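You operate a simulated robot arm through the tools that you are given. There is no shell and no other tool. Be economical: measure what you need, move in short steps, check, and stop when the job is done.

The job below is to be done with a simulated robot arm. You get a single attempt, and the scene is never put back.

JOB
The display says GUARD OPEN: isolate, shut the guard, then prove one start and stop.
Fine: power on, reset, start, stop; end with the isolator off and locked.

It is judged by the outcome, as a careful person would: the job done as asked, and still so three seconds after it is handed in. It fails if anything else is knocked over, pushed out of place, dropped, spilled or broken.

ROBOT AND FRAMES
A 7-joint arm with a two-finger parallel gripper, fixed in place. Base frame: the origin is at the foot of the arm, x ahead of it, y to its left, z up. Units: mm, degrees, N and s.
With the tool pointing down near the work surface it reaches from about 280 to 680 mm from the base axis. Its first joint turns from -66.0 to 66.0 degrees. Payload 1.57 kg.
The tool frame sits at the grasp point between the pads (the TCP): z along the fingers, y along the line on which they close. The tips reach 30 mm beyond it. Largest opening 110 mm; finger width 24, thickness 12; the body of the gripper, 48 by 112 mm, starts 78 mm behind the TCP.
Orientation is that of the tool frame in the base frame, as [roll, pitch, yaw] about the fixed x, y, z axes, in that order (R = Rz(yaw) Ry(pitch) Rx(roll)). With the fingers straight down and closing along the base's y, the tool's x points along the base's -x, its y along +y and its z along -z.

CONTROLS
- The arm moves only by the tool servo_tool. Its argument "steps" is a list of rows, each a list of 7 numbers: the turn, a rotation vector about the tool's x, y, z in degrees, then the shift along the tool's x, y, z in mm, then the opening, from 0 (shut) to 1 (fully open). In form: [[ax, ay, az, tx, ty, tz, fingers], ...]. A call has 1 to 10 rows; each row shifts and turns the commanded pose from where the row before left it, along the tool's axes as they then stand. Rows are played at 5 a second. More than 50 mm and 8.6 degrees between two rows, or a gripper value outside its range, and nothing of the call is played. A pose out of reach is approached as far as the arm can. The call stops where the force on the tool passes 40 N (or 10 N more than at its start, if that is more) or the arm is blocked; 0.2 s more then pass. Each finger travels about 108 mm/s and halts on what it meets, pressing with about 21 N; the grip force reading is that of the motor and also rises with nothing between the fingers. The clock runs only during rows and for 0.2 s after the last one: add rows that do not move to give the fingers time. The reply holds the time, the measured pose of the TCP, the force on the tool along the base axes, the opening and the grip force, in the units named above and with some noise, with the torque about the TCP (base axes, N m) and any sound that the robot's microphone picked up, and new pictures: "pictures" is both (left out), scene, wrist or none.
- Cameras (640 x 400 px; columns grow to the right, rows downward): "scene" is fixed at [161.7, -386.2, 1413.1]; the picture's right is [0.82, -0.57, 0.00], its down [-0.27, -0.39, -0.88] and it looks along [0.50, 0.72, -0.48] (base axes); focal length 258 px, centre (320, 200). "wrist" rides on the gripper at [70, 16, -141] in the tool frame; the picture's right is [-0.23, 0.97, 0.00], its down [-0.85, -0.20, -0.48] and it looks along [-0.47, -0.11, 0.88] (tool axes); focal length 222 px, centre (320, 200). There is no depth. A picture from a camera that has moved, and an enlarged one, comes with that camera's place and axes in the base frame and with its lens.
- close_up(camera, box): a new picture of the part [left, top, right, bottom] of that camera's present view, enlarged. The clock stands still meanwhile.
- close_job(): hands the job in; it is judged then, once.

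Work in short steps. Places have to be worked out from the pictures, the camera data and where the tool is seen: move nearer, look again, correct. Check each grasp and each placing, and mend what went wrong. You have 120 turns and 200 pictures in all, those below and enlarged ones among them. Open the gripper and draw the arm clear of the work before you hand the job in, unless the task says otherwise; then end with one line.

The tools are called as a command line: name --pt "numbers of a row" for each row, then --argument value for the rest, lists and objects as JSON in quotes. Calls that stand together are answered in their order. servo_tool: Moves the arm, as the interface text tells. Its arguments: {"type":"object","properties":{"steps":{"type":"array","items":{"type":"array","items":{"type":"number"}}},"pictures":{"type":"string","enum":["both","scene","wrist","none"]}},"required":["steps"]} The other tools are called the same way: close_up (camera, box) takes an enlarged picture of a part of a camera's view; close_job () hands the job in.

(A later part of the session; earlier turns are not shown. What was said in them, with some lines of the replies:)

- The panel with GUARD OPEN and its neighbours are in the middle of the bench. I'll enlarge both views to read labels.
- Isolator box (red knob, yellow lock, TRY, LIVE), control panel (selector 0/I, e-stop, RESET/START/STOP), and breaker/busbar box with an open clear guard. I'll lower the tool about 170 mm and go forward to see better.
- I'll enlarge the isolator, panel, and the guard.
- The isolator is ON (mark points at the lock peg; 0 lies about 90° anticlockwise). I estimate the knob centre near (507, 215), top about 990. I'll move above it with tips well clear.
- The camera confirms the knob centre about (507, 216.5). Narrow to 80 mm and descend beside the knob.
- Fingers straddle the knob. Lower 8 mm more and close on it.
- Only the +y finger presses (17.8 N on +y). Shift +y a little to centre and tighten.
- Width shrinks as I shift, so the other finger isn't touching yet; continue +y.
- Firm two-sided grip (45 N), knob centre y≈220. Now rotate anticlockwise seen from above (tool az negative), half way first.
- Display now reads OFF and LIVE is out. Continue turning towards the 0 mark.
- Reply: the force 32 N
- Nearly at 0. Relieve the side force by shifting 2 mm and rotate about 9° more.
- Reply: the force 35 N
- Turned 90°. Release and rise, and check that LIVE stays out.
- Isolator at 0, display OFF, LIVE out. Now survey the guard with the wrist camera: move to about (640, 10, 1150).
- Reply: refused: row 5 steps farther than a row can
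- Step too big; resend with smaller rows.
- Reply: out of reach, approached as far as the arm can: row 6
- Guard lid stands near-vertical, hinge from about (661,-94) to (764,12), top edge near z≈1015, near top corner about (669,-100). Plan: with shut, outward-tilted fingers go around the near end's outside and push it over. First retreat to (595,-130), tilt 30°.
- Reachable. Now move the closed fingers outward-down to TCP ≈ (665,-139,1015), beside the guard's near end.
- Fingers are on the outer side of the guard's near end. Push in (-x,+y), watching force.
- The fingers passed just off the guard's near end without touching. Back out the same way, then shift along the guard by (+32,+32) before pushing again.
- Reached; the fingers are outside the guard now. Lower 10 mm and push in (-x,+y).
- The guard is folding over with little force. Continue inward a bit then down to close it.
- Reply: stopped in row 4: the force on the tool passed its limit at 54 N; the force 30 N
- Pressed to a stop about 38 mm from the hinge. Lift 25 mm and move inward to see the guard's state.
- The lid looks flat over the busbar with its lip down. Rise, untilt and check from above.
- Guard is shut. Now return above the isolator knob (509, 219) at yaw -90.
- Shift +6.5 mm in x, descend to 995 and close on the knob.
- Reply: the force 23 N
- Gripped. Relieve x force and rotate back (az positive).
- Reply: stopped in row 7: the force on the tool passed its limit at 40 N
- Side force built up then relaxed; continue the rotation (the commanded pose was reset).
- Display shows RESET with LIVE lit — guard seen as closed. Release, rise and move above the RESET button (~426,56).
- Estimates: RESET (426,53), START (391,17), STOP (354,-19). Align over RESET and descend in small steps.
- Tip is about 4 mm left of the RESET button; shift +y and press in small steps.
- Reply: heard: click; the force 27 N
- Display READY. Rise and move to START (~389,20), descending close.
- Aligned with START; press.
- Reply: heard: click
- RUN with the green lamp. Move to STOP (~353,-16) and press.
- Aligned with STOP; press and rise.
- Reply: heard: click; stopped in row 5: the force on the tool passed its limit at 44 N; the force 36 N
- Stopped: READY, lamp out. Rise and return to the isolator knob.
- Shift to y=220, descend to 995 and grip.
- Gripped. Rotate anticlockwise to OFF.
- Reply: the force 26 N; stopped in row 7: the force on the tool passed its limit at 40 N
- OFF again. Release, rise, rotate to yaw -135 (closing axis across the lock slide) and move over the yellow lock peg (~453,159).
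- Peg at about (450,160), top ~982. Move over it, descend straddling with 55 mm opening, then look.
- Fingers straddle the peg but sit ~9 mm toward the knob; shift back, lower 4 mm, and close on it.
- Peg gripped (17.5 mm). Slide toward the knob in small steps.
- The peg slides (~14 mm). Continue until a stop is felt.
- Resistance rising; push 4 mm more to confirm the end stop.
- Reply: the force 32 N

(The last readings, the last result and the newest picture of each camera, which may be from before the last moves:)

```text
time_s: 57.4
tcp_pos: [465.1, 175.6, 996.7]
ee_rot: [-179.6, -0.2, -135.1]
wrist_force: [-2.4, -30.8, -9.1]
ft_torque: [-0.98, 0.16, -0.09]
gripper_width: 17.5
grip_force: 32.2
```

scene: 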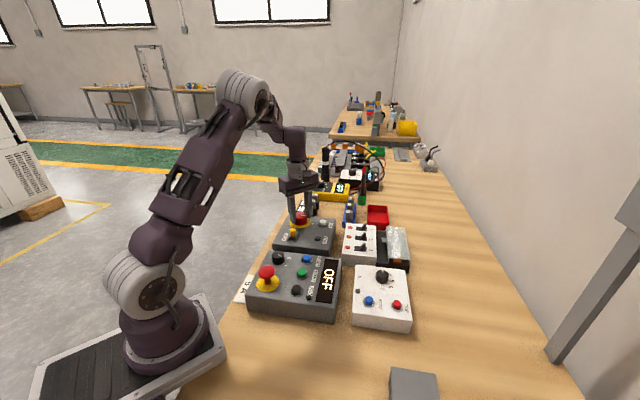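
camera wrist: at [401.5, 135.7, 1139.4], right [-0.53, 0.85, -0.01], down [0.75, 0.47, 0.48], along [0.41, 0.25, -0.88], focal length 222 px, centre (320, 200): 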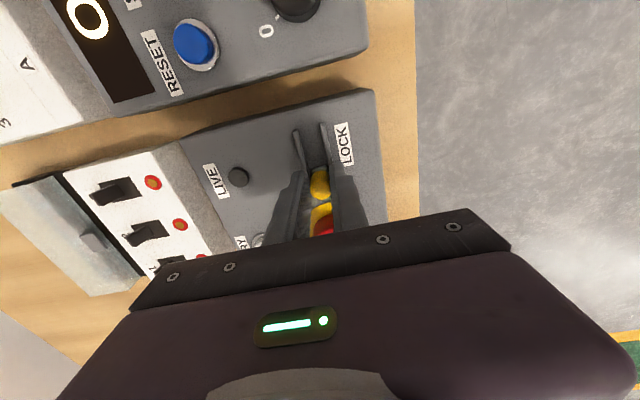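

Resisting now (~24 N). Release, rise and inspect.

servo_tool --pt "0 0 0 2 0 0 0.3" --pt "0 0 0 0 0 0 0.4" --pt "0 0 0 0 0 -30 0.4" --pt "0 0 0 20 0 -40 0.4" --pt "0 0 0 20 0 -40 0.4" --pt "0 0 0 0 0 0 0.4"

close_up --camera "scene" --box '[265, 200, 345, 260]'

close_up --camera "wrist" --box '[200, 60, 440, 240]'

```text
time_s: 58.8
tcp_pos: [432.0, 147.7, 1108.0]
ee_rot: [-179.7, 0.0, -135.1]
wrist_force: [-0.3, -1.4, 0.1]
ft_torque: [0.04, 0.02, -0.01]
gripper_width: 43.8
grip_force: 0.1
camera wrist: at [370.6, 108.9, 1249.3], right [-0.53, 0.85, -0.01], down [0.74, 0.47, 0.48], along [0.41, 0.25, -0.88], focal length 222 px, centre (320, 200)
```

scene: 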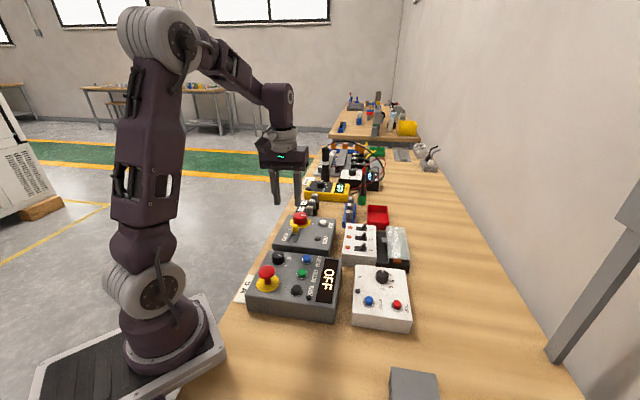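
wrist: 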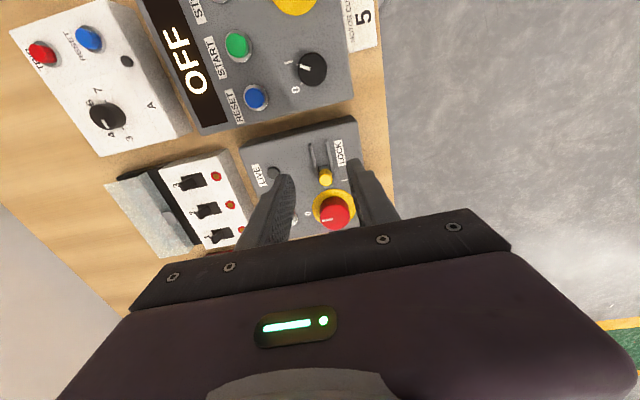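

```text
6.67 times, centred on (305, 230) of scene
camera zoom: at [161.6, -386.2, 1413.1], right [0.82, -0.57, 0.0], down [-0.27, -0.39, -0.88], along [0.5, 0.72, -0.48], focal length 1722 px, centre (420, 0)
```

zoom: 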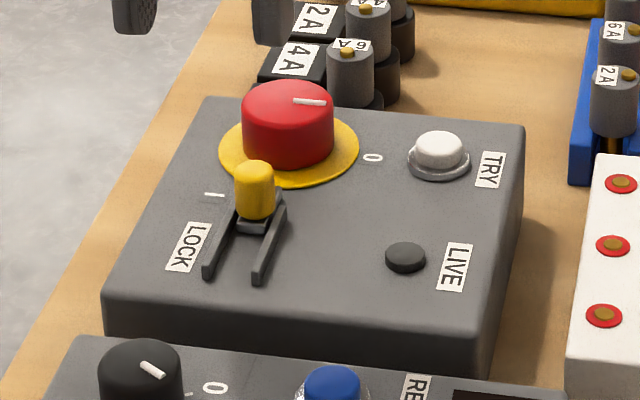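

```text
2.22 times, centred on (320, 150) of wrist
camera zoom: at [370.6, 108.9, 1249.3], right [-0.53, 0.85, -0.01], down [0.74, 0.47, 0.48], along [0.41, 0.25, -0.88], focal length 494 px, centre (320, 311)
```

zoom: 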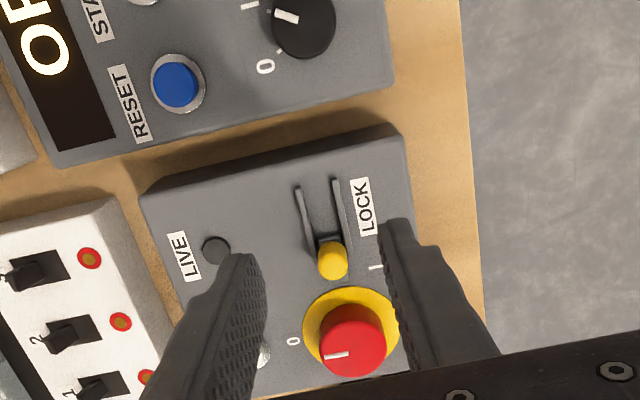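

The lock slider is fully home against the knob at 0, LIVE is out and the display reads OFF. Draw the arm clear with the gripper open.

servo_tool --pt "0 0 0 0 0 -45 1" --pt "0 0 0 0 0 -45 1" --pt "0 0 0 20 0 -45 1" --pt "0 0 0 0 0 0 1"

close_up --camera "scene" --box '[230, 190, 430, 340]'

```text
time_s: 59.8
tcp_pos: [419.8, 136.9, 1243.4]
ee_rot: [-179.6, 0.0, -135.0]
wrist_force: [-0.6, 0.6, -0.7]
ft_torque: [0.0, 0.02, -0.01]
gripper_width: 110.1
grip_force: 0.0
camera wrist: at [358.4, 98.5, 1385.4], right [-0.53, 0.85, -0.01], down [0.74, 0.47, 0.48], along [0.41, 0.25, -0.88], focal length 222 px, centre (320, 200)
```

scene: 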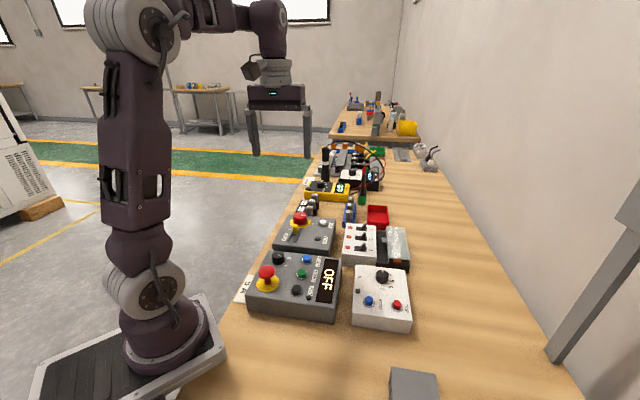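
wrist: 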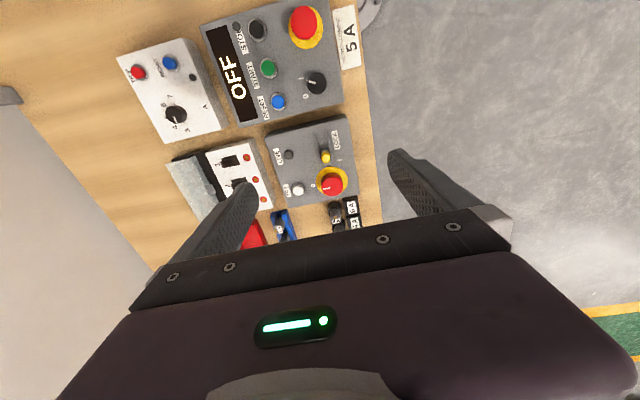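

```text
2.67 times, centred on (330, 265) of scene
camera zoom: at [161.6, -386.2, 1413.1], right [0.82, -0.57, 0.0], down [-0.27, -0.39, -0.88], along [0.5, 0.72, -0.48], focal length 689 px, centre (293, 27)
```

zoom: 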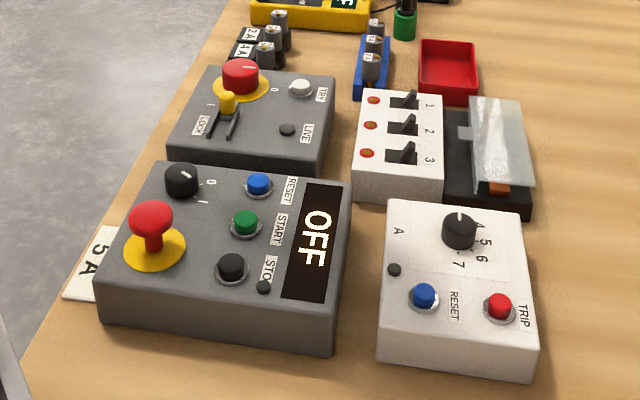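

Everything is in its final state: guard shut, isolator off and locked, nothing disturbed.

close_job

```text
The job is handed in.
```

I isolated, shut the guard, and proved one start and stop (RESET → READY → RUN → READY); the isolator is now off and locked, with the display reading OFF and the LIVE lamp out.
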